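You operate a simulated robot arm through the tools that you are given. There is no shell and no other tool. Be economical: measure what you need, move in short steps, check, and stop when the job is done.

The job below is to be done with a simulated two-armed robot. You get a single attempt, and the scene is never put back.

JOB
Pour the cup of sesame sauce into the pot, screw the lid on and put it away.
Fine: empty the cup and put it back; pot into the sauce bench drawer, drawer closed. Set down upright: cup. Where these are worked on the way, their far stop is far enough and under half their travel is too little: sauce bench drawer.
Where things are to end (x, y in the base frame): pot within 0.06 m of [0.54, 0.08].

The check looks at the end state, three seconds after you hand in, the way a careful person would. Anything else that was tipped, shoved, dropped, spilled or broken makes it a failure. Lids that push on must go on centred and level and be pressed home; caps that screw on are set level and turned clockwise until they are tight.

ROBOT AND FRAMES
Two 7-joint arms with two-finger parallel grippers on one trunk, on a base that drives. Base frame: it is fixed to the floor where the robot stands at the start and does not move with it; the origin is under the middle of the robot, x ahead of it, y to its left, z up; the surface under the hand at the start is at about z = 0.9. Readings come in m, degrees, newtons and seconds.
The left shoulder is at the start at [0.06, 0.143, 0.926], the right one opposite. With the tool pointing down near the work surface each hand reaches from about 0.28 to 0.7 m from the robot's upright axis, wherever it stands, measured 20 degrees to its own side. Places, roughly: inside of the sauce bench drawer [0.6, 0.1, 0.8]; sauce bench drawer [0.5, 0.1, 0.8]. Payload 1.57 kg a hand.
The tool frame of a hand sits at the grasp point between the pads (the TCP): z along the fingers, y along the line on which they close. The tips reach 0.03 m beyond it. The gripper opens to 0.11 m. The fingers are 0.024 m wide and 0.012 m thick; the gripper's body (0.048 by 0.112 m) begins 0.078 m behind the TCP.
Orientation is that of the tool frame in the base frame, as a unit quaternion [w, x, y, z]. With the fingers straight down and closing along the base's y, the tool's x points along the base's -x, its y along +y and its z along -z.

CONTROLS
- The arms move only by the tool arm_command. It takes "left_plan", "right_plan" or both (then of equal length, played together; a hand with none holds still); each is one flat list of numbers, 7 for each row, row after row: the turn, a rotation vector about the tool's x, y, z in degrees, then the shift along the tool's x, y, z in m, then the opening, from 0 (shut) to 1 (fully open). In form: [ax, ay, az, dx, dy, dz, grip, ax, ay, az, dx, dy, dz, grip, ...]. A call has 1 to 20 rows; each row is the pose to reach, as a shift and turn from the pose commanded when the call began, along the tool's axes at that moment. Each row takes 0.2 s and may step no farther than 0.05 m and 8.6 degrees from the row before; otherwise, or with a gripper value out of range, the whole call is refused. A pose out of reach is approached as far as the arm can. The call stops where the force on the tool passes 50 N (or 10 N more than at its start, if that is more) or the arm is blocked; 0.2 s more then pass. The fingers move at their own pace (about 0.045 m/s each) and stop on an object; they squeeze with about 29 N. The grip force told is the motor's: it shows also when the fingers shut on nothing. Time passes only in rows, and 0.2 s behind the last, so rows that repeat a pose let the fingers close. It gives the time, the measured TCP pose, the force on the tool (base axes), the opening and the grip force at its end, in the units of the frame above (readings bear some noise), with the torque about the TCP (base axes, N m) and any sound that the robot's microphone picked up.
- Cameras (640 x 400 px; columns grow to the right, rows downward): "scene" is now at [0.0318, 0.002, 1.516]; the picture's right is [0.06, -1.00, 0.00], its down [-0.91, -0.06, -0.42] and it looks along [0.42, 0.03, -0.91] (base axes); focal length 293 px, centre (320, 200). "left" rides on the left gripper at [0.07, -0.016, -0.141] in its tool frame; the picture's right is [0.23, 0.97, 0.00], its down [-0.86, 0.20, -0.48] and it looks along [-0.47, 0.11, 0.88] (tool axes); focal length 222 px, centre (320, 200). "right" rides on the right gripper at [0.07, 0.016, -0.141] in its tool frame; the picture's right is [-0.23, 0.97, 0.00], its down [-0.86, -0.20, -0.48] and it looks along [-0.47, -0.11, 0.88] (tool axes); focal length 222 px, centre (320, 200). There is no depth. A picture from a camera that has moved, and an enlarged one, comes with that camera's place and axes in the base frame and with its lens.
- capture(camera): a new picture of that camera. It takes no simulated time.
- slide_trunk(by): slides the trunk up (or, below 0, down) by that many m; the arms and the scene camera ride with it, the base frame stays. It gives what a move gives, with no picture.
- base_move(legs): drives the robot by 1 to 6 legs, each [ahead, left, turn to the left] in m, m and degrees, along the robot's own axes; the way and the turn of a leg run together, so that a leg with both is an arc; at most 1.5 m and 180 degrees a leg. The arms and the cameras ride along, it lands a little off, and it stops where it bumps. It gives what a move gives.
- aim_head(pan, tilt): turns the head with the scene camera to pan (to the left, within 86 degrees either way) and tilt (down, from -29 to 69), counted from straight ahead of the robot. It gives what a move gives.
- inspect(camera, box): a new picture of the part [left, top, right, bottom] of that camera's present view, enlarged. It takes no simulated time.
- job_done(): hands the job in; it is judged then, once.

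Work in short steps. Places have to be worked out from the pictures, the camera data and where the tool is seen: move nearer, look again, correct. Check each grasp and each placing, and mend what went wrong. You have 120 turns and 100 pictures in all, those below and enlarged ones among them. Open the grippers and draw the arms clear of the work before you hand the job in, unless the task says otherwise; then end with one line.

The tools are called by a JSON object that holds its "name" and its "arguments". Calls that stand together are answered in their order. arm_command: Moves the arms, as the interface text tells. Its arguments: {"type":"object","properties":{"left_plan":{"type":"array","items":{"type":"number"}},"right_plan":{"type":"array","items":{"type":"number"}}},"required":[]} The other tools are called the same way: slide_trunk (by) slides the trunk up or down; base_move (legs) drives the base; aim_head (pan, tilt) turns the head that bears the scene camera; capture (camera) takes a picture; inspect (camera, box) takes an enlarged picture of a part of a camera's view; job_done () hands the job in.

At the start:

```text
time_s: 0.0
left_position: [0.4415, 0.1329, 0.9994]
left_orientation: [0.001, 0.0, 1.0, 0.0]
left_ft_force: [-0.1, 1.1, 0.0]
left_torque: [0.0, 0.0, 0.0]
left_gripper_width: 0.1104
left_grasp_force: 0.0
right_position: [0.6014, -0.2548, 0.9995]
right_orientation: [0.0, 0.0, 1.0, 0.001]
right_ft_force: [0.2, 0.0, 0.0]
right_torque: [0.02, -0.01, 0.02]
right_gripper_width: 0.1103
right_grasp_force: 0.0
trunk travel left (down, up): [-0.525, 0.065]
robot x, y, heading: [0.0001, 0.0009, -0.1]
head pan, tilt: [3.6, 65.1]
```

scene: 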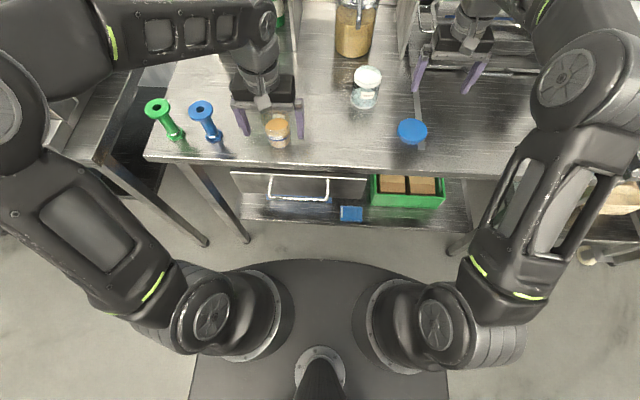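
right: 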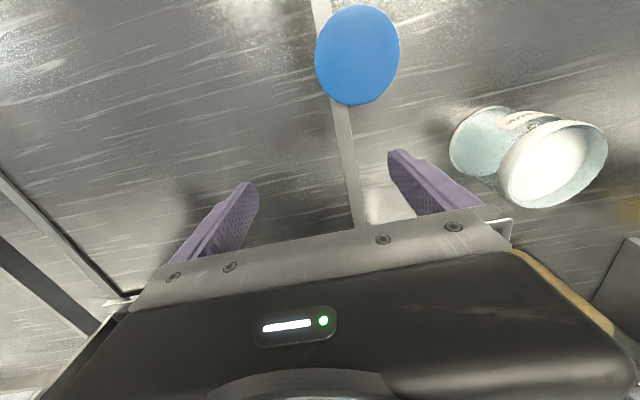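
left: 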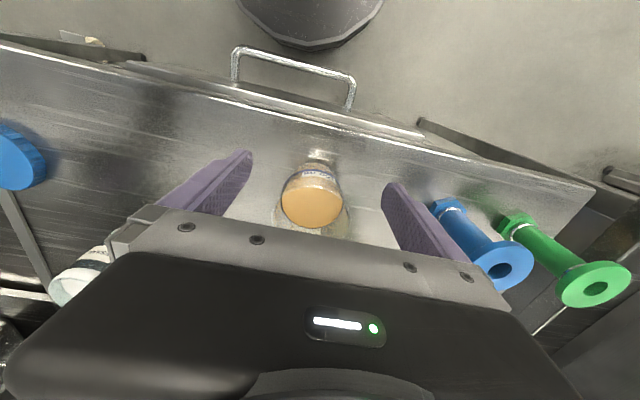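

I see a small tan-topped vessel (cup with sauce?), a clear jar with white inside, and a blue disc (lid?). I enlarge to identify them.

{"name": "inspect", "arguments": {"camera": "scene", "box": [220, 50, 460, 200]}}

{"name": "inspect", "arguments": {"camera": "right", "box": [300, 0, 640, 212]}}

{"name": "inspect", "arguments": {"camera": "left", "box": [160, 100, 480, 300]}}

```text
2.67 times, centred on (340, 125) of scene
camera zoom: at [0.0318, 0.002, 1.516], right [0.06, -1.0, 0.0], down [-0.91, -0.06, -0.42], along [0.42, 0.03, -0.91], focal length 780 px, centre (267, 400)
```

zoom: 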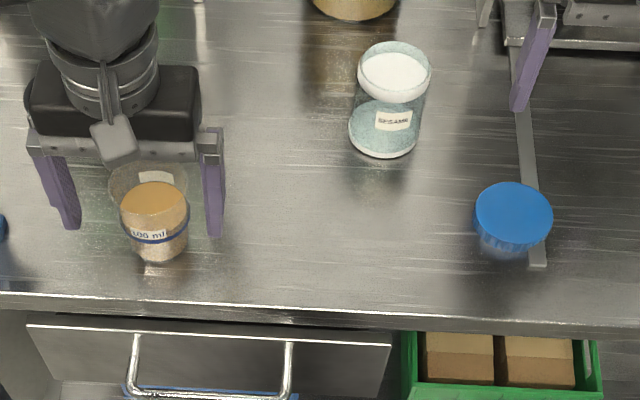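

```text
1.88 times, centred on (470, 106) of right
camera zoom: at [0.5321, -0.2383, 1.1408], right [0.23, 0.97, 0.0], down [0.86, -0.2, 0.48], along [0.47, -0.11, -0.88], focal length 418 px, centre (38, 377)
```

zoom: 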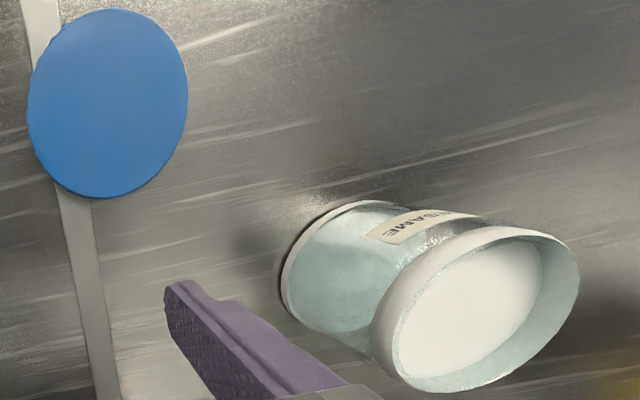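

```text
2.00 times, centred on (320, 200) of left
camera zoom: at [0.3714, 0.1191, 1.1406], right [-0.23, 0.97, 0.0], down [0.86, 0.2, 0.48], along [0.47, 0.11, -0.88], focal length 444 px, centre (320, 200)
```

zoom: 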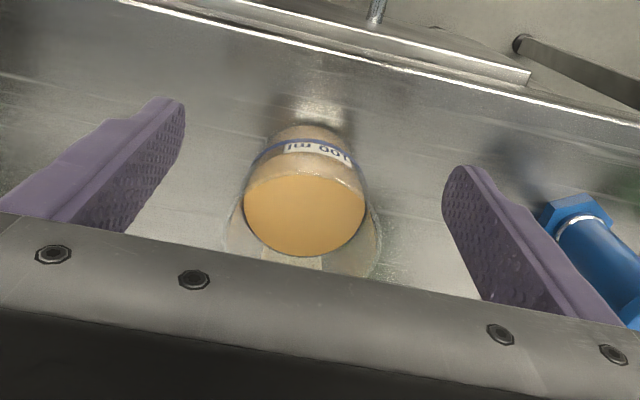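

The cup (tan sauce, 100 ml mark) is at about [0.47, 0.13], the pot labelled SESAME at about [0.63, -0.08], and the blue screw lid at about [0.51, -0.20]. I want a horizontal grasp for pouring, so I back off 0.2 m for arm room.

{"name": "base_move", "arguments": {"legs": [[-0.2, 0, 0]]}}

{"name": "aim_head", "arguments": {"pan": 0, "tilt": 50}}

{"name": "capture", "arguments": {"camera": "scene"}}

```text
time_s: 1.6
left_position: [0.24, 0.1336, 1.0004]
left_orientation: [0.001, 0.001, 1.0, -0.001]
left_ft_force: [-0.3, -0.1, 0.6]
left_torque: [0.02, -0.03, 0.0]
left_gripper_width: 0.11
left_grasp_force: 0.1
right_position: [0.3992, -0.2554, 1.0006]
right_orientation: [0.0, 0.0, 1.0, 0.0]
right_ft_force: [-0.3, 0.6, -0.2]
right_torque: [0.01, -0.03, 0.02]
right_gripper_width: 0.11
right_grasp_force: 0.1
trunk travel left (down, up): [-0.525, 0.065]
robot x, y, heading: [-0.2002, -0.0021, -0.0]
head pan, tilt: [3.6, 65.1]
```

```text
time_s: 2.4
left_position: [0.2415, 0.1328, 0.9987]
left_orientation: [0.0, 0.001, 1.0, 0.0]
left_ft_force: [-0.2, 1.1, 0.4]
left_torque: [0.01, -0.01, -0.04]
left_gripper_width: 0.1101
left_grasp_force: 0.1
right_position: [0.3987, -0.2543, 0.9994]
right_orientation: [0.0, 0.001, 1.0, 0.0]
right_ft_force: [0.7, 0.1, 0.1]
right_torque: [-0.03, 0.0, -0.01]
right_gripper_width: 0.1101
right_grasp_force: 0.1
trunk travel left (down, up): [-0.525, 0.065]
robot x, y, heading: [-0.1984, -0.0012, -0.1]
head pan, tilt: [0.0, 50.0]
```

```text
93 pictures are left
camera scene: at [-0.1523, -0.0017, 1.5342], right [0.0, -1.0, 0.0], down [-0.77, 0.0, -0.64], along [0.64, 0.0, -0.77], focal length 293 px, centre (320, 200)
```

scene: 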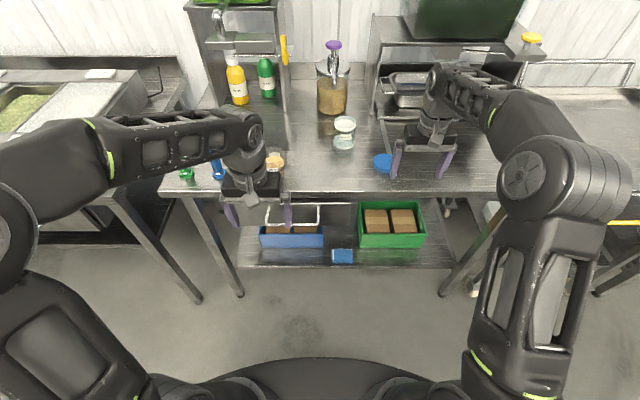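

The bench is clear of the hands. I pitch the left hand toward pointing forward (about 75°) in place.

{"name": "arm_command", "arguments": {"left_plan": [0, -8.4, 0, 0, 0, 0, 1, 0, -16.8, 0, 0, 0, 0, 1, 0, -25.2, 0, 0, 0, 0, 1, 0, -33.6, 0, 0, 0, 0, 1, 0, -42, 0, 0, 0, 0, 1, 0, -50.4, 0, 0, 0, 0, 1, 0, -58.8, 0, 0, 0, 0, 1, 0, -67.2, 0, 0, 0, 0, 1, 0, -75, 0, 0, 0, 0, 1]}}

{"name": "capture", "arguments": {"camera": "scene"}}

{"name": "capture", "arguments": {"camera": "left"}}

```text
time_s: 4.4
left_position: [0.3228, 0.083, 0.9959]
left_orientation: [0.608, 0.001, 0.794, -0.001]
left_ft_force: [-0.4, 0.0, -0.1]
left_torque: [0.02, -0.01, 0.0]
left_gripper_width: 0.1101
left_grasp_force: 0.1
left hand out of reach, approached as far as the arm can: row 5, 6, 7, 8, 9
right_position: [0.4001, -0.2552, 0.9982]
right_orientation: [-0.001, 0.0, 1.0, 0.0]
right_ft_force: [-0.8, 0.3, 0.7]
right_torque: [0.01, 0.05, 0.01]
right_gripper_width: 0.1102
right_grasp_force: 0.0
trunk travel left (down, up): [-0.525, 0.065]
robot x, y, heading: [-0.1993, 0.0014, 0.2]
head pan, tilt: [0.0, 50.0]
```

```text
92 pictures are left
camera scene: at [-0.1506, -0.0024, 1.5342], right [0.0, -1.0, 0.0], down [-0.77, 0.0, -0.64], along [0.64, 0.0, -0.77], focal length 293 px, centre (320, 200)
```

scene: 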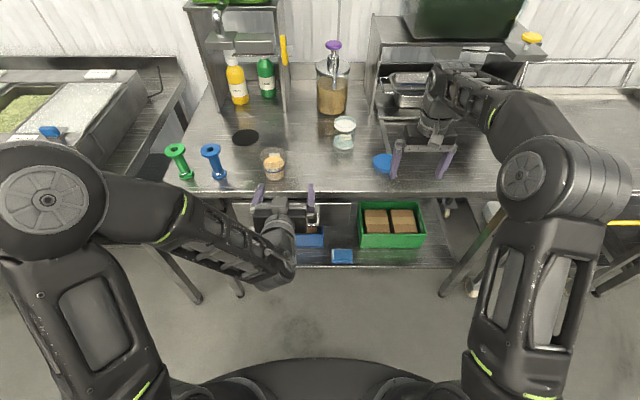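

```text
91 pictures are left
camera left: at [0.1677, 0.0685, 0.9652], right [-0.06, 0.97, -0.22], down [-0.24, 0.2, 0.95], along [0.97, 0.11, 0.22], focal length 222 px, centre (320, 200)
```

left: 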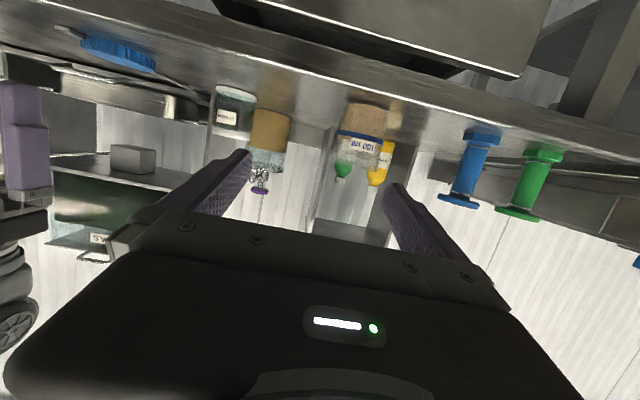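

Orientation achieved but the TCP was pushed to [0.323, 0.083, 0.996] by reach. I shift sideways +0.05 to line up with the cup (y≈0.133) and see where it lands.

{"name": "arm_command", "arguments": {"left_plan": [0, 0, 0, 0, 0.025, 0, 1, 0, 0, 0, 0, 0.05, 0, 1]}}

{"name": "capture", "arguments": {"camera": "left"}}

```text
time_s: 5.0
left_position: [0.3378, 0.1294, 0.9968]
left_orientation: [0.609, 0.0, 0.794, 0.0]
left_ft_force: [-0.4, 1.0, 0.0]
left_torque: [-0.04, 0.03, -0.01]
left_gripper_width: 0.1099
left_grasp_force: 0.1
left hand out of reach, approached as far as the arm can: row 1, 2
right_position: [0.3994, -0.2543, 1.0002]
right_orientation: [0.0, 0.001, 1.0, 0.0]
right_ft_force: [0.9, -0.4, 0.0]
right_torque: [-0.01, -0.01, -0.01]
right_gripper_width: 0.1099
right_grasp_force: 0.1
trunk travel left (down, up): [-0.525, 0.065]
robot x, y, heading: [-0.2029, -0.0002, 0.0]
head pan, tilt: [0.0, 50.0]
```

```text
90 pictures are left
camera left: at [0.1839, 0.1148, 0.965], right [-0.06, 0.97, -0.22], down [-0.24, 0.2, 0.95], along [0.97, 0.11, 0.22], focal length 222 px, centre (320, 200)
```

left: 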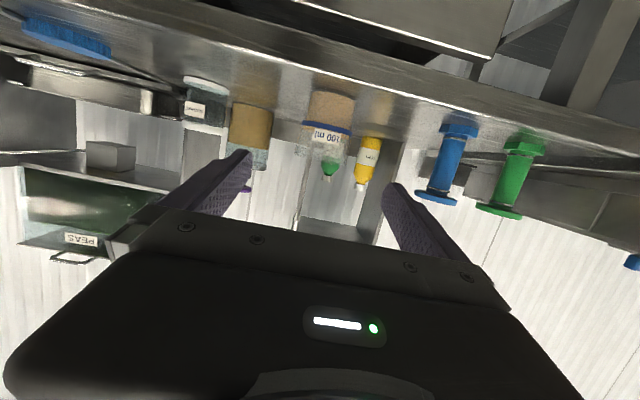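

Cup is at about [0.465, 0.13]. I test a small forward shift to learn where the commanded pose really is.

{"name": "arm_command", "arguments": {"left_plan": [0, 0, 0, 0, 0, 0.03, 1]}}

```text
time_s: 5.4
left_position: [0.3691, 0.1289, 0.9882]
left_orientation: [0.609, 0.0, 0.793, 0.0]
left_ft_force: [-0.7, -0.6, -0.2]
left_torque: [0.01, -0.01, 0.02]
left_gripper_width: 0.11
left_grasp_force: 0.1
right_position: [0.4003, -0.2548, 0.9996]
right_orientation: [0.0, 0.0, 1.0, 0.0]
right_ft_force: [-0.8, -0.4, -0.1]
right_torque: [-0.02, 0.02, 0.02]
right_gripper_width: 0.1101
right_grasp_force: 0.0
trunk travel left (down, up): [-0.525, 0.065]
robot x, y, heading: [-0.2015, -0.0015, 0.0]
head pan, tilt: [0.0, 50.0]
```

The command starts from the actual pose. I go to [0.40, 0.131, 0.94] in front of the cup.

{"name": "arm_command", "arguments": {"left_plan": [0, 0, 0, 0.0192, 0.001, 0.0212, 1, 0, 0, 0, 0.0384, 0.002, 0.0424, 1]}}

{"name": "capture", "arguments": {"camera": "left"}}

{"name": "inspect", "arguments": {"camera": "scene", "box": [200, 100, 440, 250]}}

```text
time_s: 6.0
left_position: [0.3979, 0.1228, 0.9418]
left_orientation: [0.609, -0.002, 0.793, 0.003]
left_ft_force: [-0.6, 1.0, -0.6]
left_torque: [-0.01, 0.0, -0.02]
left_gripper_width: 0.1098
left_grasp_force: 0.1
left hand out of reach, approached as far as the arm can: row 2
right_position: [0.4002, -0.2575, 0.9993]
right_orientation: [0.0, 0.001, 1.0, 0.001]
right_ft_force: [-0.2, 0.3, -0.1]
right_torque: [0.01, -0.03, -0.02]
right_gripper_width: 0.1101
right_grasp_force: 0.1
trunk travel left (down, up): [-0.525, 0.065]
robot x, y, heading: [-0.2003, -0.0003, -0.0]
head pan, tilt: [0.0, 50.0]
```

```text
89 pictures are left
camera left: at [0.2427, 0.1069, 0.9104], right [-0.06, 0.97, -0.22], down [-0.24, 0.2, 0.95], along [0.97, 0.11, 0.22], focal length 222 px, centre (320, 200)
```

left: 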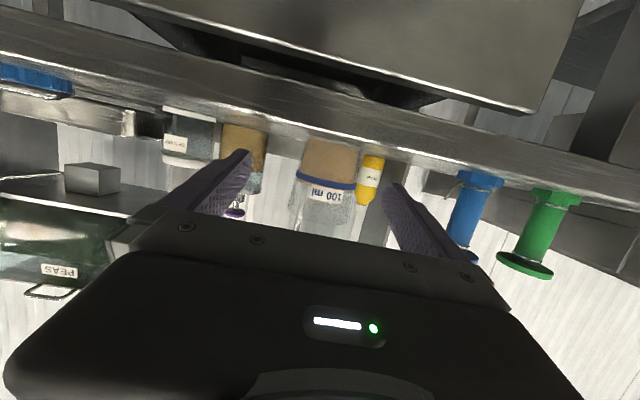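

```text
2.67 times, centred on (320, 175) of scene
camera zoom: at [-0.1522, -0.0034, 1.5343], right [0.0, -1.0, 0.0], down [-0.77, 0.0, -0.64], along [0.64, 0.0, -0.77], focal length 780 px, centre (320, 267)
```

zoom: 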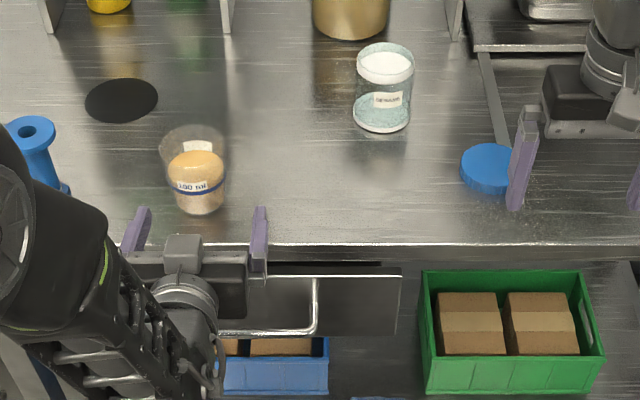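

The cup is dead ahead at y≈0.13. I centre and advance so that it stands between the fingers at x≈0.468.

{"name": "arm_command", "arguments": {"left_plan": [0, 0, 0, 0, 0.008, 0.01, 1, 0, 0, 0, -0.008, 0.008, 0.04, 1, 0, 0, 0, -0.014, 0.008, 0.068, 1]}}

{"name": "capture", "arguments": {"camera": "left"}}

{"name": "inspect", "arguments": {"camera": "scene", "box": [200, 100, 440, 250]}}

```text
time_s: 6.8
left_position: [0.4678, 0.1184, 0.9398]
left_orientation: [0.608, -0.004, 0.794, 0.005]
left_ft_force: [0.4, -0.7, -1.3]
left_torque: [0.02, -0.02, -0.02]
left_gripper_width: 0.1099
left_grasp_force: 0.0
left hand out of reach, approached as far as the arm can: row 1, 2, 3
right_position: [0.4007, -0.2557, 0.9992]
right_orientation: [0.001, 0.0, 1.0, 0.0]
right_ft_force: [-0.3, 0.4, 0.4]
right_torque: [-0.02, -0.01, -0.02]
right_gripper_width: 0.11
right_grasp_force: 0.1
trunk travel left (down, up): [-0.525, 0.065]
robot x, y, heading: [-0.199, 0.0005, 0.1]
head pan, tilt: [0.0, 50.0]
```

```text
87 pictures are left
camera left: at [0.3127, 0.102, 0.9075], right [-0.07, 0.97, -0.22], down [-0.24, 0.19, 0.95], along [0.97, 0.12, 0.22], focal length 222 px, centre (320, 200)
```

left: 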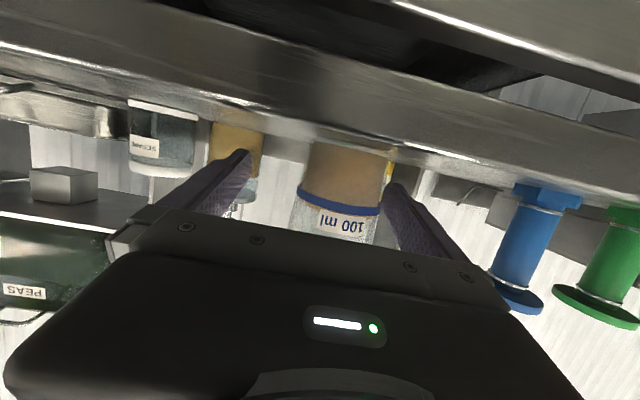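

```text
2.67 times, centred on (320, 175) of scene
camera zoom: at [-0.1517, -0.0018, 1.5342], right [0.0, -1.0, 0.0], down [-0.77, 0.0, -0.64], along [0.64, 0.0, -0.77], focal length 780 px, centre (320, 267)
```

zoom: 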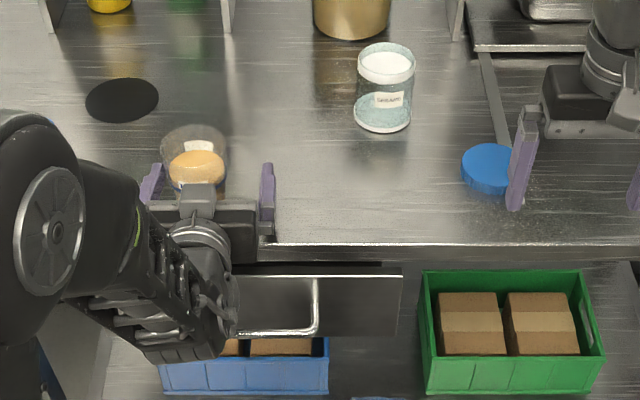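

The arm is limited to y≈0.118 here while the cup is at 0.13, so I nudge the base left 0.012 m to centre the fingers.

{"name": "base_move", "arguments": {"legs": [[0, 0.013, 0]]}}

{"name": "inspect", "arguments": {"camera": "left", "box": [160, 80, 480, 280]}}

```text
time_s: 7.5
left_position: [0.4665, 0.1317, 0.9376]
left_orientation: [0.608, -0.004, 0.794, 0.005]
left_ft_force: [-0.1, -0.4, 0.0]
left_torque: [0.01, 0.02, -0.03]
left_gripper_width: 0.1101
left_grasp_force: 0.0
right_position: [0.4007, -0.2409, 1.0001]
right_orientation: [0.0, 0.0, 1.0, 0.0]
right_ft_force: [-0.9, 0.3, -0.4]
right_torque: [-0.01, -0.02, 0.01]
right_gripper_width: 0.1103
right_grasp_force: 0.0
trunk travel left (down, up): [-0.525, 0.065]
robot x, y, heading: [-0.2001, 0.0138, -0.1]
head pan, tilt: [0.0, 50.0]
```

```text
2.00 times, centred on (320, 180) of left
camera zoom: at [0.3121, 0.1154, 0.9076], right [-0.07, 0.97, -0.22], down [-0.24, 0.19, 0.95], along [0.97, 0.12, 0.22], focal length 444 px, centre (320, 240)
```

zoom: 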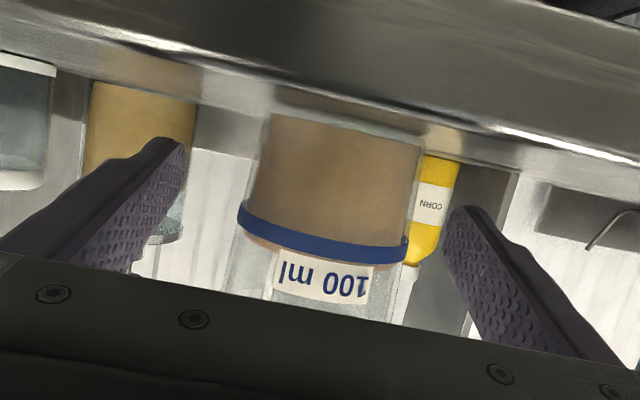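

Centred. I close on the cup.

{"name": "arm_command", "arguments": {"left_plan": [0, 0, 0, 0, 0, 0, 0, 0, 0, 0, 0, 0, 0, 0, 0, 0, 0, 0, 0, 0, 0, 0, 0, 0, 0, 0, 0, 0, 0, 0, 0, 0, 0, 0, 0, 0, 0, 0, 0, 0, 0, 0]}}

{"name": "inspect", "arguments": {"camera": "left", "box": [160, 80, 480, 280]}}

```text
time_s: 8.9
left_position: [0.4668, 0.1316, 0.9391]
left_orientation: [0.608, -0.004, 0.794, 0.005]
left_ft_force: [-0.7, 0.4, 0.9]
left_torque: [0.02, -0.04, 0.0]
left_gripper_width: 0.0644
left_grasp_force: 29.3
right_position: [0.3997, -0.2422, 0.9996]
right_orientation: [0.0, 0.0, 1.0, -0.001]
right_ft_force: [-0.2, -0.3, -0.5]
right_torque: [-0.01, 0.0, 0.03]
right_gripper_width: 0.1099
right_grasp_force: 0.1
trunk travel left (down, up): [-0.525, 0.065]
robot x, y, heading: [-0.1997, 0.0141, -0.2]
head pan, tilt: [0.0, 50.0]
```

```text
2.00 times, centred on (320, 180) of left
camera zoom: at [0.3122, 0.1148, 0.9077], right [-0.07, 0.97, -0.22], down [-0.24, 0.19, 0.95], along [0.97, 0.12, 0.22], focal length 444 px, centre (320, 240)
```

zoom: 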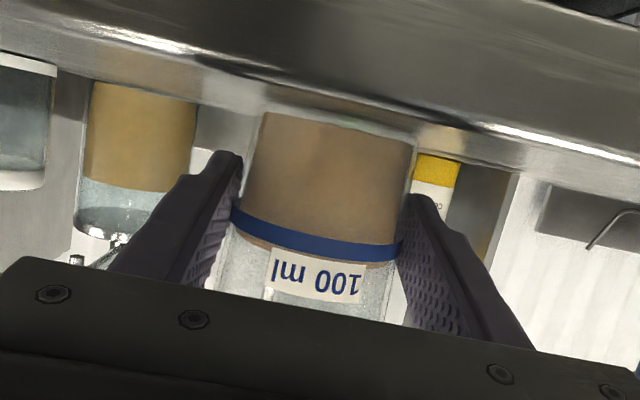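

Gripped (0.064 m, 29 N). I lift straight up 0.12 m.

{"name": "arm_command", "arguments": {"left_plan": [0, 0, 0, -0.029, 0, -0.008, 0, 0, 0, 0, -0.058, 0, -0.0155, 0, 0, 0, 0, -0.087, 0, -0.0233, 0, 0, 0, 0, -0.116, 0, -0.031, 0]}}

{"name": "capture", "arguments": {"camera": "scene"}}

```text
time_s: 9.9
left_position: [0.4665, 0.1316, 1.0597]
left_orientation: [0.608, -0.002, 0.794, 0.004]
left_ft_force: [0.0, 0.3, -1.0]
left_torque: [0.01, 0.02, 0.01]
left_gripper_width: 0.0643
left_grasp_force: 29.2
right_position: [0.3998, -0.2414, 0.9995]
right_orientation: [0.0, 0.0, 1.0, 0.001]
right_ft_force: [0.5, -0.1, -0.1]
right_torque: [-0.02, -0.01, -0.02]
right_gripper_width: 0.1097
right_grasp_force: 0.0
trunk travel left (down, up): [-0.525, 0.065]
robot x, y, heading: [-0.1959, 0.0162, 0.1]
head pan, tilt: [0.0, 50.0]
```

```text
83 pictures are left
camera scene: at [-0.1524, 0.0113, 1.5342], right [0.0, -1.0, 0.0], down [-0.77, 0.0, -0.64], along [0.64, 0.0, -0.77], focal length 293 px, centre (320, 200)
```

scene: 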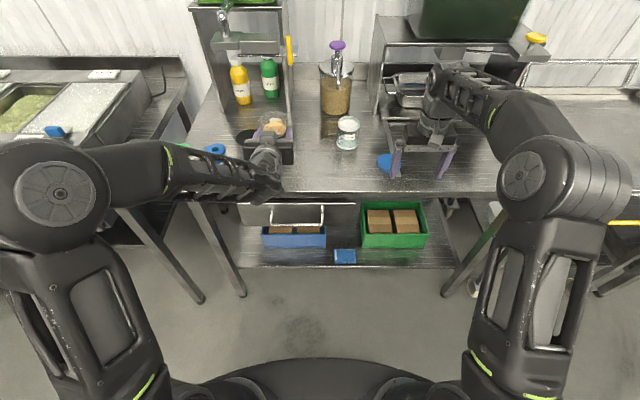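

Cup is held upright. Pot estimated at [0.625, -0.079], rim z≈0.975. I carry the cup to [0.625, 0.02, 1.06] slowly.

{"name": "arm_command", "arguments": {"left_plan": [0, 0, 0, -0.003, -0.008, 0.011, 0, 0, 0, 0, -0.008, -0.021, 0.03, 0, 0, 0, 0, -0.0135, -0.036, 0.05, 0, 0, 0, 0, -0.019, -0.051, 0.071, 0, 0, 0, 0, -0.0245, -0.066, 0.092, 0, 0, 0, 0, -0.03, -0.081, 0.113, 0, 0, 0, 0, -0.035, -0.095, 0.131, 0, 0, 0, 0, -0.039, -0.106, 0.146, 0, 0, 0, 0, -0.041, -0.11, 0.1526, 0, 0, 0, 0, -0.041, -0.11, 0.1526, 0]}}

{"name": "capture", "arguments": {"camera": "scene"}}

{"name": "capture", "arguments": {"camera": "left"}}

```text
time_s: 12.1
left_position: [0.6268, 0.0225, 1.0585]
left_orientation: [0.608, -0.004, 0.794, 0.005]
left_ft_force: [0.2, 0.8, -1.6]
left_torque: [0.02, 0.03, -0.01]
left_gripper_width: 0.0643
left_grasp_force: 28.4
right_position: [0.3999, -0.2421, 1.001]
right_orientation: [0.0, 0.0, 1.0, 0.0]
right_ft_force: [0.6, 0.1, -1.4]
right_torque: [0.0, 0.0, -0.01]
right_gripper_width: 0.1101
right_grasp_force: 0.1
trunk travel left (down, up): [-0.525, 0.065]
robot x, y, heading: [-0.2016, 0.0121, 0.1]
head pan, tilt: [0.0, 50.0]
```

```text
82 pictures are left
camera scene: at [-0.1519, 0.0112, 1.5342], right [0.0, -1.0, 0.0], down [-0.77, 0.0, -0.64], along [0.64, 0.0, -0.77], focal length 293 px, centre (320, 200)
```

scene: 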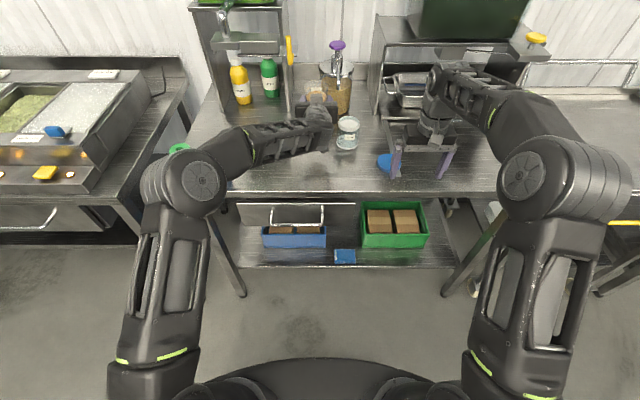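

```text
81 pictures are left
camera left: at [0.4719, 0.0061, 1.0273], right [-0.07, 0.97, -0.22], down [-0.24, 0.19, 0.95], along [0.97, 0.12, 0.22], focal length 222 px, centre (320, 200)
```

left: 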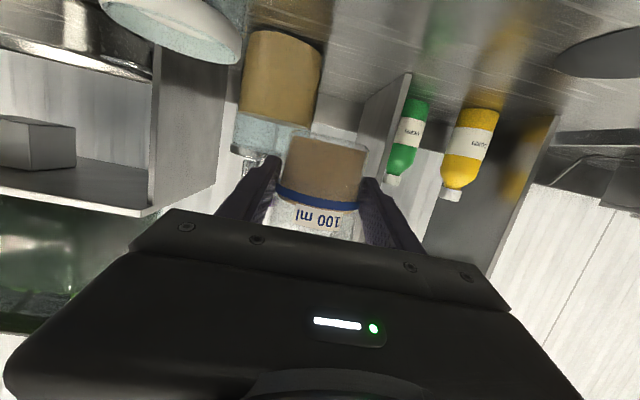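

Carried without trouble. I enlarge the pot in the scene and left views to check its opening and place.

{"name": "inspect", "arguments": {"camera": "scene", "box": [290, 80, 390, 160]}}

{"name": "inspect", "arguments": {"camera": "left", "box": [60, 0, 280, 130]}}

```text
5.00 times, centred on (340, 120) of scene
camera zoom: at [-0.1519, 0.0112, 1.5342], right [0.0, -1.0, 0.0], down [-0.77, 0.0, -0.64], along [0.64, 0.0, -0.77], focal length 1463 px, centre (220, 600)
```

zoom: 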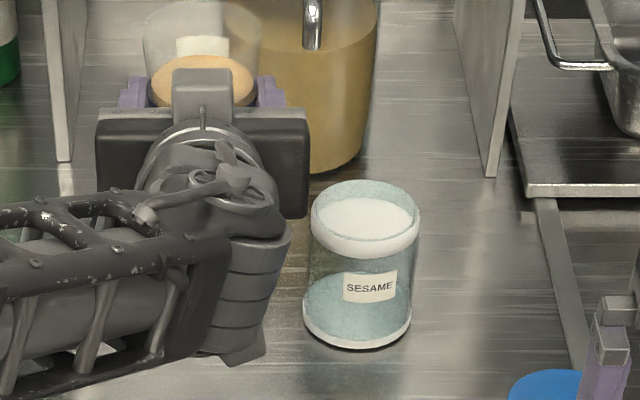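

```text
2.91 times, centred on (170, 65) of left
camera zoom: at [0.4719, 0.0061, 1.0273], right [-0.07, 0.97, -0.22], down [-0.24, 0.19, 0.95], along [0.97, 0.12, 0.22], focal length 646 px, centre (756, 593)
```

zoom: 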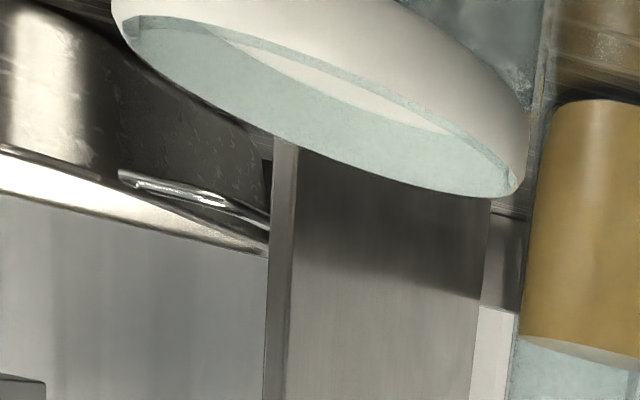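

The pot shows a white disc/collar just under its rim; a small trial pour will be contained by the rim and show whether it's hollow. I tilt 48° about base x with the lip coming over the pot, below the flow point.

{"name": "arm_command", "arguments": {"left_plan": [-1.036, 0, 3.864, 0.0055, -0.0029, 0.0015, 0, -2.072, 0, 7.728, 0.011, -0.0058, 0.003, 0, -3.108, 0, 11.592, 0.0166, -0.0086, 0.0044, 0, -4.144, 0, 15.456, 0.0221, -0.0115, 0.0059, 0, -5.18, 0, 19.32, 0.0276, -0.0144, 0.0074, 0, -6.216, 0, 23.184, 0.0331, -0.0173, 0.0089, 0, -7.252, 0, 27.048, 0.0386, -0.0201, 0.0103, 0, -8.288, 0, 30.912, 0.0441, -0.023, 0.0118, 0, -9.324, 0, 34.776, 0.0497, -0.0259, 0.0133, 0, -10.36, 0, 38.64, 0.0552, -0.0288, 0.0148, 0, -11.396, 0, 42.504, 0.0607, -0.0316, 0.0162, 0, -12.432, 0, 46.368, 0.0662, -0.0345, 0.0177, 0]}}

{"name": "inspect", "arguments": {"camera": "scene", "box": [270, 80, 400, 160]}}

{"name": "capture", "arguments": {"camera": "left"}}

```text
time_s: 14.7
left_position: [0.6261, -0.0099, 0.9967]
left_orientation: [0.557, 0.241, 0.724, 0.328]
left_ft_force: [1.1, 3.6, 19.3]
left_torque: [-0.68, 0.13, -0.01]
left_gripper_width: 0.0641
left_grasp_force: 29.0
right_position: [0.3987, -0.2412, 1.0004]
right_orientation: [0.002, 0.0, 1.0, 0.0]
right_ft_force: [0.6, 0.0, -0.2]
right_torque: [-0.01, 0.05, -0.06]
right_gripper_width: 0.1101
right_grasp_force: 0.1
trunk travel left (down, up): [-0.525, 0.065]
robot x, y, heading: [-0.2015, 0.0137, -0.0]
head pan, tilt: [0.0, 50.0]
```

```text
4.92 times, centred on (335, 120) of scene
camera zoom: at [-0.1544, 0.012, 1.5348], right [0.0, -1.0, 0.0], down [-0.77, 0.0, -0.64], along [0.64, 0.0, -0.77], focal length 1441 px, centre (246, 594)
```

zoom: 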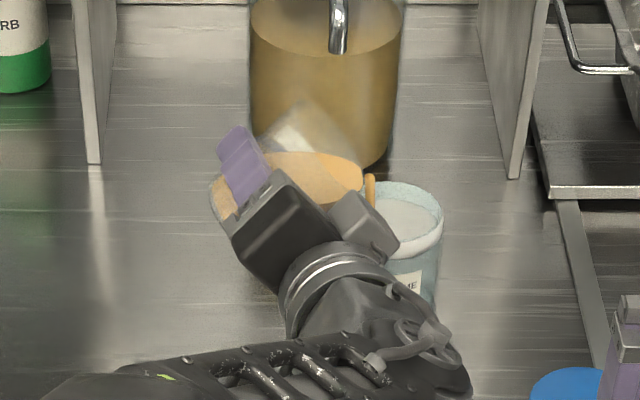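

```text
77 pictures are left
camera left: at [0.4715, 0.0016, 0.9625], right [-0.08, 0.81, 0.58], down [-0.24, -0.58, 0.78], along [0.97, -0.08, 0.24], focal length 222 px, centre (320, 200)
```

left: 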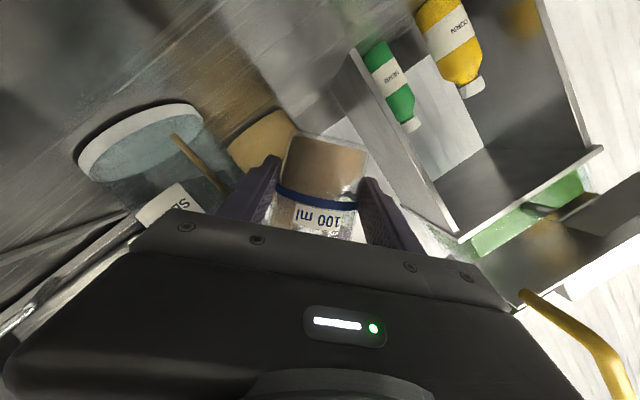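

The sauce is already flowing near the pot's near edge and the cup wall touches the pot rim (19 N). I raise, move further over the pot and untilt at once.

{"name": "arm_command", "arguments": {"left_plan": [2.07, 0, -7.73, -0.0248, 0.0106, -0.0066, 0, 4.14, 0, -15.46, -0.0248, 0.0106, -0.0066, 0]}}

{"name": "inspect", "arguments": {"camera": "scene", "box": [270, 80, 400, 160]}}

{"name": "capture", "arguments": {"camera": "left"}}

```text
time_s: 15.3
left_position: [0.6263, -0.0229, 1.0142]
left_orientation: [0.582, 0.165, 0.765, 0.222]
left_ft_force: [0.6, -0.1, -2.2]
left_torque: [-0.04, 0.03, 0.02]
left_gripper_width: 0.0643
left_grasp_force: 28.6
right_position: [0.399, -0.2428, 0.9987]
right_orientation: [0.0, 0.0, 1.0, -0.001]
right_ft_force: [0.5, 0.1, 0.2]
right_torque: [0.02, 0.0, 0.0]
right_gripper_width: 0.11
right_grasp_force: 0.1
trunk travel left (down, up): [-0.525, 0.065]
robot x, y, heading: [-0.2045, 0.0154, -0.1]
head pan, tilt: [0.0, 50.0]
```

```text
4.92 times, centred on (335, 120) of scene
camera zoom: at [-0.1515, 0.0114, 1.5341], right [0.0, -1.0, 0.0], down [-0.77, 0.0, -0.64], along [0.64, 0.0, -0.77], focal length 1441 px, centre (246, 594)
```

zoom: 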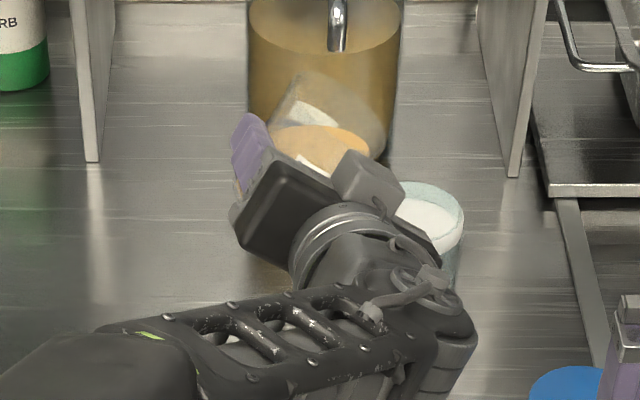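

```text
75 pictures are left
camera left: at [0.4716, -0.0212, 0.9783], right [-0.07, 0.94, 0.33], down [-0.23, -0.34, 0.91], along [0.97, -0.02, 0.24], focal length 222 px, centre (320, 200)
```

left: 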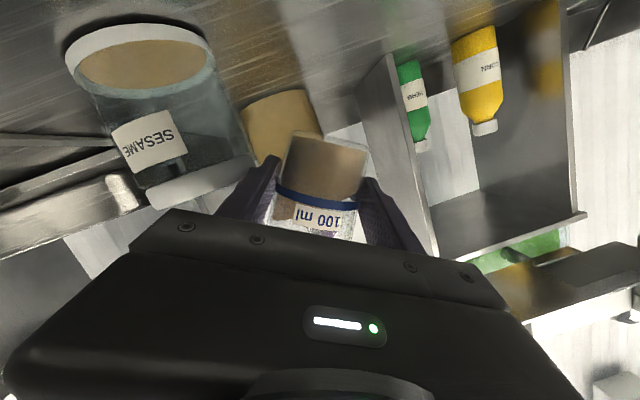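

The pot is hollow: sauce now lies on its bottom, inside. The contact slid the pot about 0.013 m (now y≈-0.092), still upright. I resume with the lip higher and over the pot centre, tilting slowly to 56°.

{"name": "arm_command", "arguments": {"left_plan": [-1.036, 0, 3.864, -0.0018, -0.0072, -0.0005, 0, -2.072, 0, 7.728, -0.0002, -0.0082, 0, 0, -3.108, 0, 11.592, 0.0017, -0.0089, 0.0005, 0, -4.144, 0, 15.456, 0.0028, -0.009, 0.0008, 0, -5.18, 0, 19.32, 0.002, -0.0085, 0.0005, 0, -6.216, 0, 23.184, 0.0003, -0.0074, 0.0001, 0]}}

{"name": "inspect", "arguments": {"camera": "scene", "box": [270, 80, 400, 160]}}

{"name": "capture", "arguments": {"camera": "left"}}

```text
time_s: 16.7
left_position: [0.6273, -0.0299, 1.0099]
left_orientation: [0.534, 0.283, 0.701, 0.378]
left_ft_force: [-0.4, -0.7, -1.1]
left_torque: [0.0, -0.01, -0.03]
left_gripper_width: 0.0641
left_grasp_force: 29.1
right_position: [0.3996, -0.2419, 0.9994]
right_orientation: [0.0, 0.0, 1.0, 0.0]
right_ft_force: [-0.3, -0.6, 0.6]
right_torque: [-0.01, 0.01, 0.02]
right_gripper_width: 0.1101
right_grasp_force: 0.0
trunk travel left (down, up): [-0.525, 0.065]
robot x, y, heading: [-0.2011, 0.0151, -0.2]
head pan, tilt: [0.0, 50.0]
```

```text
4.92 times, centred on (335, 120) of scene
camera zoom: at [-0.1519, 0.0111, 1.5342], right [0.0, -1.0, 0.0], down [-0.77, 0.0, -0.64], along [0.64, 0.0, -0.77], focal length 1441 px, centre (246, 594)
```

zoom: 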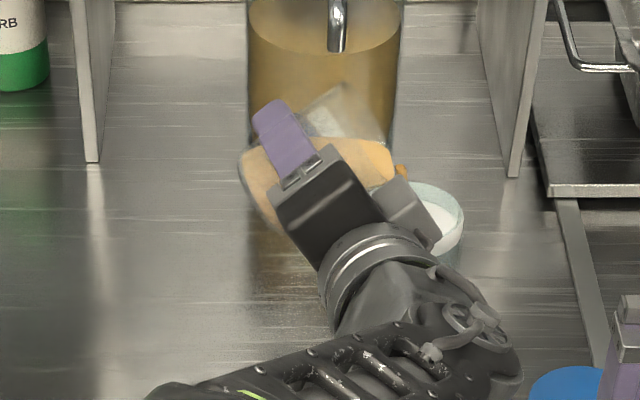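

```text
73 pictures are left
camera left: at [0.4721, -0.0134, 0.9795], right [-0.07, 0.72, 0.69], down [-0.23, -0.68, 0.69], along [0.97, -0.11, 0.21], focal length 222 px, centre (320, 200)
```

left: 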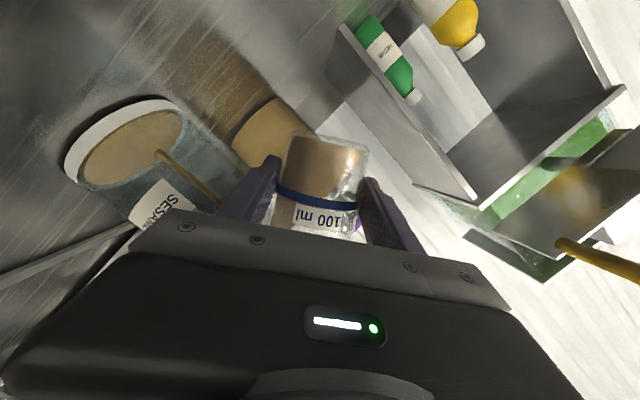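

The stream falls into the pot. I continue tilting slowly to 92°, keeping the lip in place over the pot.

{"name": "arm_command", "arguments": {"left_plan": [-1.036, 0, 3.864, -0.0021, 0.0043, -0.0006, 0, -1.036, 0, 3.864, -0.0021, 0.0043, -0.0006, 0, -2.072, 0, 7.728, -0.0049, 0.0073, -0.0013, 0, -2.072, 0, 7.728, -0.0049, 0.0073, -0.0013, 0, -3.108, 0, 11.592, -0.0078, 0.0101, -0.0021, 0, -3.108, 0, 11.592, -0.0078, 0.0101, -0.0021, 0, -4.144, 0, 15.456, -0.0109, 0.0126, -0.0029, 0, -4.144, 0, 15.456, -0.0109, 0.0126, -0.0029, 0, -5.18, 0, 19.32, -0.0141, 0.015, -0.0038, 0, -5.18, 0, 19.32, -0.0141, 0.015, -0.0038, 0, -6.216, 0, 23.184, -0.0177, 0.0171, -0.0047, 0, -6.216, 0, 23.184, -0.0177, 0.0171, -0.0047, 0, -7.252, 0, 27.048, -0.0212, 0.019, -0.0057, 0, -7.252, 0, 27.048, -0.0212, 0.019, -0.0057, 0, -8.288, 0, 30.912, -0.0248, 0.0206, -0.0067, 0, -8.288, 0, 30.912, -0.0248, 0.0206, -0.0067, 0, -9.324, 0, 34.776, -0.0286, 0.0219, -0.0077, 0, -9.324, 0, 34.776, -0.0286, 0.0219, -0.0077, 0]}}

{"name": "inspect", "arguments": {"camera": "scene", "box": [270, 80, 400, 160]}}

{"name": "capture", "arguments": {"camera": "left"}}

```text
time_s: 20.5
left_position: [0.627, -0.0416, 1.0459]
left_orientation: [0.418, 0.436, 0.553, 0.574]
left_ft_force: [-0.6, -0.2, -0.5]
left_torque: [-0.01, 0.02, -0.01]
left_gripper_width: 0.0644
left_grasp_force: 29.0
right_position: [0.3993, -0.2418, 0.9997]
right_orientation: [0.0, -0.001, 1.0, 0.0]
right_ft_force: [0.4, 0.0, -1.2]
right_torque: [0.01, 0.02, -0.01]
right_gripper_width: 0.1095
right_grasp_force: 0.0
trunk travel left (down, up): [-0.525, 0.065]
robot x, y, heading: [-0.2001, 0.0131, 0.2]
head pan, tilt: [0.0, 50.0]
```

```text
4.92 times, centred on (335, 120) of scene
camera zoom: at [-0.1521, 0.0112, 1.5342], right [0.0, -1.0, 0.0], down [-0.77, 0.0, -0.64], along [0.64, 0.0, -0.77], focal length 1441 px, centre (246, 594)
```

zoom: 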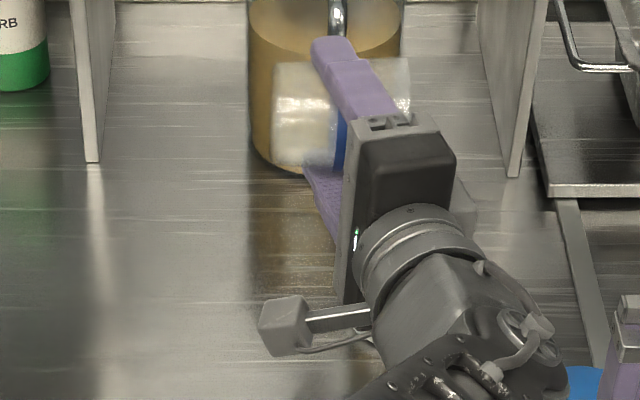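

```text
71 pictures are left
camera left: at [0.4718, -0.0113, 1.0299], right [-0.06, 0.18, 0.98], down [-0.23, -0.96, 0.16], along [0.97, -0.22, 0.1], focal length 222 px, centre (320, 200)
```

left: 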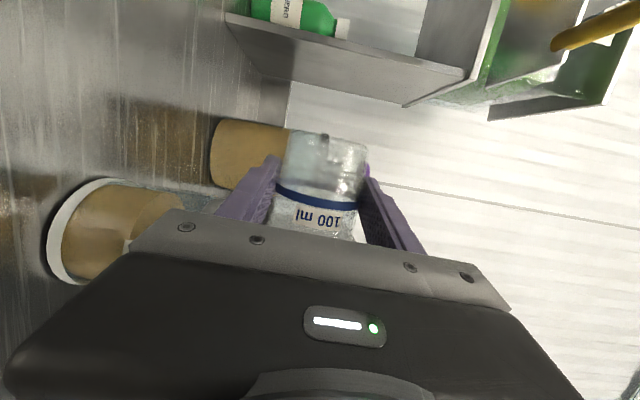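

The cup looks nearly empty and the pot half full. I tilt on to 124° and hold to drain the last drops.

{"name": "arm_command", "arguments": {"left_plan": [-2.07, 0, 7.73, -0.006, 0.005, -0.0017, 0, -4.14, 0, 15.46, -0.012, 0.0102, -0.0032, 0, -6.22, 0, 23.18, -0.0188, 0.0148, -0.0051, 0, -8.29, 0, 30.91, -0.026, 0.0181, -0.007, 0, -8.29, 0, 30.91, -0.026, 0.0181, -0.007, 0, -8.29, 0, 30.91, -0.026, 0.0181, -0.007, 0, -8.29, 0, 30.91, -0.026, 0.0181, -0.007, 0, -8.29, 0, 30.91, -0.026, 0.0181, -0.007, 0, -8.29, 0, 30.91, -0.026, 0.0181, -0.007, 0, -8.29, 0, 30.91, -0.026, 0.0181, -0.007, 0, -8.29, 0, 30.91, -0.026, 0.0181, -0.007, 0, -8.29, 0, 30.91, -0.026, 0.0181, -0.007, 0, -8.29, 0, 30.91, -0.026, 0.0181, -0.007, 0, -8.29, 0, 30.91, -0.026, 0.0181, -0.007, 0]}}

{"name": "inspect", "arguments": {"camera": "left", "box": [0, 80, 400, 330]}}

```text
time_s: 23.5
left_position: [0.6279, -0.0707, 1.0618]
left_orientation: [0.282, 0.536, 0.374, 0.702]
left_ft_force: [-0.5, -0.1, -0.4]
left_torque: [0.05, 0.01, -0.02]
left_gripper_width: 0.0644
left_grasp_force: 29.1
right_position: [0.4002, -0.2419, 1.0006]
right_orientation: [0.0, 0.0, 1.0, 0.0]
right_ft_force: [-0.2, 0.3, -0.4]
right_torque: [-0.01, -0.01, -0.02]
right_gripper_width: 0.1099
right_grasp_force: 0.0
trunk travel left (down, up): [-0.525, 0.065]
robot x, y, heading: [-0.2017, 0.0139, -0.2]
head pan, tilt: [0.0, 50.0]
```

```text
1.60 times, centred on (200, 205) of left
camera zoom: at [0.4722, -0.0359, 1.0656], right [-0.05, -0.37, 0.93], down [-0.23, -0.9, -0.37], along [0.97, -0.23, -0.04], focal length 355 px, centre (512, 192)
```

zoom: 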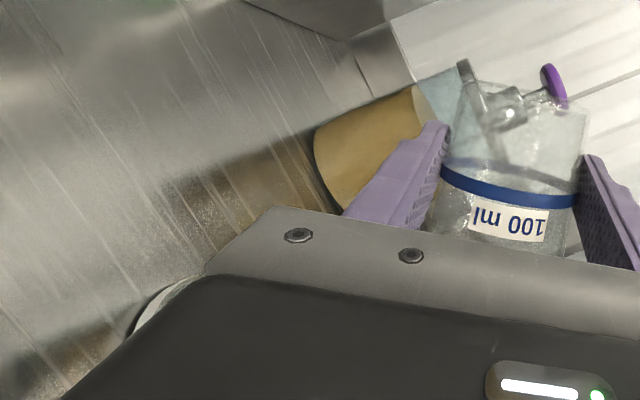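

The cup is empty. I raise it, move left and bring it back upright.

{"name": "arm_command", "arguments": {"left_plan": [0, 0, 0, 0.0122, 0.0187, 0.0033, 0, 0, 0, 0, 0.0243, 0.0373, 0.0065, 0, 2.007, 0, -7.487, 0.0288, 0.0342, 0.0077, 0, 4.014, 0, -14.97, 0.0333, 0.031, 0.0089, 0, 6.02, 0, -22.46, 0.0378, 0.0279, 0.0101, 0, 8.03, 0, -29.95, 0.0423, 0.0247, 0.0113, 0, 10.04, 0, -37.43, 0.0468, 0.0216, 0.0126, 0, 12.04, 0, -44.92, 0.0513, 0.0185, 0.0138, 0, 14.05, 0, -52.41, 0.0558, 0.0153, 0.015, 0, 16.06, 0, -59.9, 0.0603, 0.0122, 0.0162, 0, 18.06, 0, -67.38, 0.0648, 0.009, 0.0174, 0, 20.07, 0, -74.87, 0.0693, 0.0059, 0.0186, 0, 22.08, 0, -82.36, 0.0738, 0.0028, 0.0198, 0, 24.08, 0, -89.84, 0.0783, -0.0004, 0.021, 0, 26.09, 0, -97.33, 0.0828, -0.0035, 0.0222, 0, 28.1, 0, -104.82, 0.0874, -0.0067, 0.0234, 0, 30.1, 0, -112.3, 0.0919, -0.0098, 0.0247, 0, 32.11, 0, -119.8, 0.0964, -0.013, 0.0259, 0]}}

{"name": "inspect", "arguments": {"camera": "scene", "box": [220, 80, 440, 210]}}

{"name": "capture", "arguments": {"camera": "left"}}

```text
time_s: 27.3
left_position: [0.6272, 0.0209, 1.1089]
left_orientation: [0.608, -0.004, 0.794, 0.004]
left_ft_force: [0.0, -0.6, -0.3]
left_torque: [0.02, 0.02, 0.0]
left_gripper_width: 0.0645
left_grasp_force: 28.7
right_position: [0.4003, -0.2422, 0.9995]
right_orientation: [0.001, 0.001, 1.0, -0.001]
right_ft_force: [0.1, 0.8, -0.1]
right_torque: [0.01, -0.06, 0.02]
right_gripper_width: 0.1101
right_grasp_force: 0.0
trunk travel left (down, up): [-0.525, 0.065]
robot x, y, heading: [-0.2014, 0.0145, -0.2]
head pan, tilt: [0.0, 50.0]
```

```text
2.91 times, centred on (330, 145) of scene
camera zoom: at [-0.1521, 0.0104, 1.5342], right [0.0, -1.0, 0.0], down [-0.77, 0.0, -0.64], along [0.64, 0.0, -0.77], focal length 851 px, centre (291, 360)
```

zoom: 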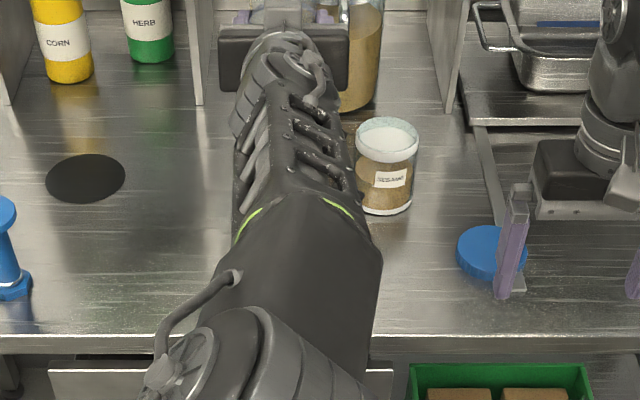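

```text
68 pictures are left
camera left: at [0.4711, 0.0027, 1.0766], right [-0.07, 0.97, -0.22], down [-0.24, 0.2, 0.95], along [0.97, 0.12, 0.22], focal length 222 px, centre (320, 200)
```

left: 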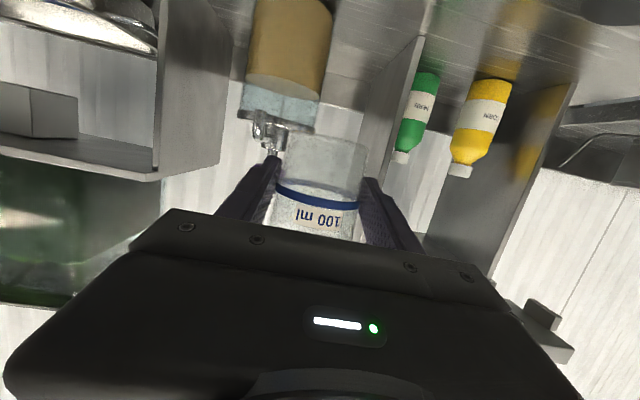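

The pot holds the sauce and the bench is clean. I carry the empty cup back above its original place.

{"name": "arm_command", "arguments": {"left_plan": [0, 0, 0, 0.015, 0.0185, -0.0236, 0, 0, 0, 0, 0.03, 0.037, -0.0472, 0, 0, 0, 0, 0.0449, 0.0555, -0.0708, 0, 0, 0, 0, 0.0598, 0.074, -0.0944, 0, 0, 0, 0, 0.0748, 0.0925, -0.118, 0, 0, 0, 0, 0.0897, 0.111, -0.1416, 0]}}

{"name": "capture", "arguments": {"camera": "scene"}}

```text
time_s: 28.7
left_position: [0.4649, 0.1294, 1.0578]
left_orientation: [0.608, -0.003, 0.794, 0.004]
left_ft_force: [0.1, 0.4, 0.5]
left_torque: [0.0, 0.04, -0.01]
left_gripper_width: 0.0641
left_grasp_force: 29.1
right_position: [0.4001, -0.2417, 0.9994]
right_orientation: [0.0, 0.0, 1.0, 0.0]
right_ft_force: [-0.5, 0.6, 1.2]
right_torque: [-0.01, 0.02, 0.02]
right_gripper_width: 0.1099
right_grasp_force: 0.1
trunk travel left (down, up): [-0.525, 0.065]
robot x, y, heading: [-0.2012, 0.0089, -0.0]
head pan, tilt: [0.0, 50.0]
```

```text
67 pictures are left
camera scene: at [-0.1525, 0.0117, 1.5342], right [0.0, -1.0, 0.0], down [-0.77, 0.0, -0.64], along [0.64, 0.0, -0.77], focal length 293 px, centre (320, 200)
```

scene: 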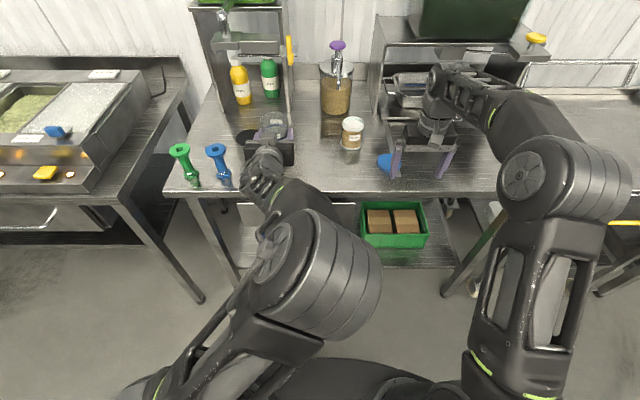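

Above the original place with elbow high. I lower to just above the bench, then settle.

{"name": "arm_command", "arguments": {"left_plan": [0, 0, 0, 0.0276, 0.001, 0.0095, 0, 0, 0, 0, 0.0555, 0.002, 0.017, 0, 0, 0, 0, 0.0835, 0.002, 0.0245, 0, 0, 0, 0, 0.104, 0.002, 0.03, 0, 0, 0, 0, 0.1105, 0.002, 0.0316, 0]}}

```text
time_s: 29.9
left_position: [0.4673, 0.1324, 0.9431]
left_orientation: [0.609, -0.003, 0.793, 0.005]
left_ft_force: [0.0, -0.6, -1.6]
left_torque: [0.0, 0.0, 0.01]
left_gripper_width: 0.0644
left_grasp_force: 29.3
right_position: [0.3999, -0.2424, 1.0001]
right_orientation: [0.0, 0.0, 1.0, 0.001]
right_ft_force: [-0.2, 0.5, 0.0]
right_torque: [-0.01, 0.04, 0.01]
right_gripper_width: 0.11
right_grasp_force: 0.1
trunk travel left (down, up): [-0.525, 0.065]
robot x, y, heading: [-0.1999, 0.013, -0.1]
head pan, tilt: [0.0, 50.0]
```

About 3-4 mm above the bench; I lower the rest.

{"name": "arm_command", "arguments": {"left_plan": [0, 0, 0, 0.0017, 0, 0.0005, 0, 0, 0, 0, 0.0034, 0, 0.001, 0, 0, 0, 0, 0.0044, 0, 0.0012, 0]}}

{"name": "inspect", "arguments": {"camera": "left", "box": [160, 80, 480, 280]}}

```text
time_s: 30.7
left_position: [0.4682, 0.1309, 0.9401]
left_orientation: [0.61, -0.003, 0.793, 0.004]
left_ft_force: [-0.6, -0.9, 5.3]
left_torque: [0.05, 0.0, 0.02]
left_gripper_width: 0.0645
left_grasp_force: 29.2
right_position: [0.3988, -0.2428, 0.9998]
right_orientation: [0.0, 0.0, 1.0, 0.0]
right_ft_force: [0.0, 0.3, -0.2]
right_torque: [0.0, 0.01, 0.02]
right_gripper_width: 0.1102
right_grasp_force: 0.0
trunk travel left (down, up): [-0.525, 0.065]
robot x, y, heading: [-0.2022, 0.0158, -0.2]
head pan, tilt: [0.0, 50.0]
```

```text
2.00 times, centred on (320, 180) of left
camera zoom: at [0.3122, 0.1148, 0.9084], right [-0.07, 0.97, -0.22], down [-0.24, 0.19, 0.95], along [0.97, 0.12, 0.22], focal length 444 px, centre (320, 240)
```

zoom: 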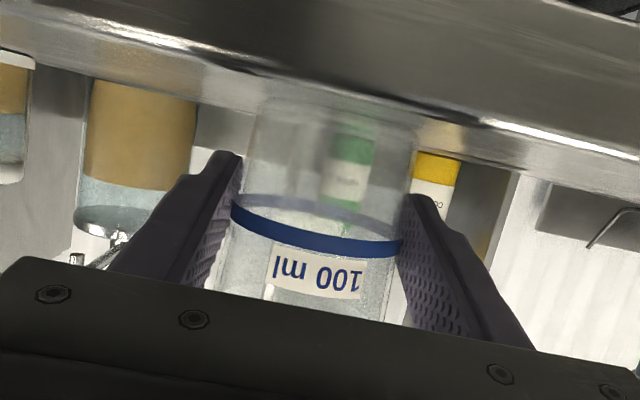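

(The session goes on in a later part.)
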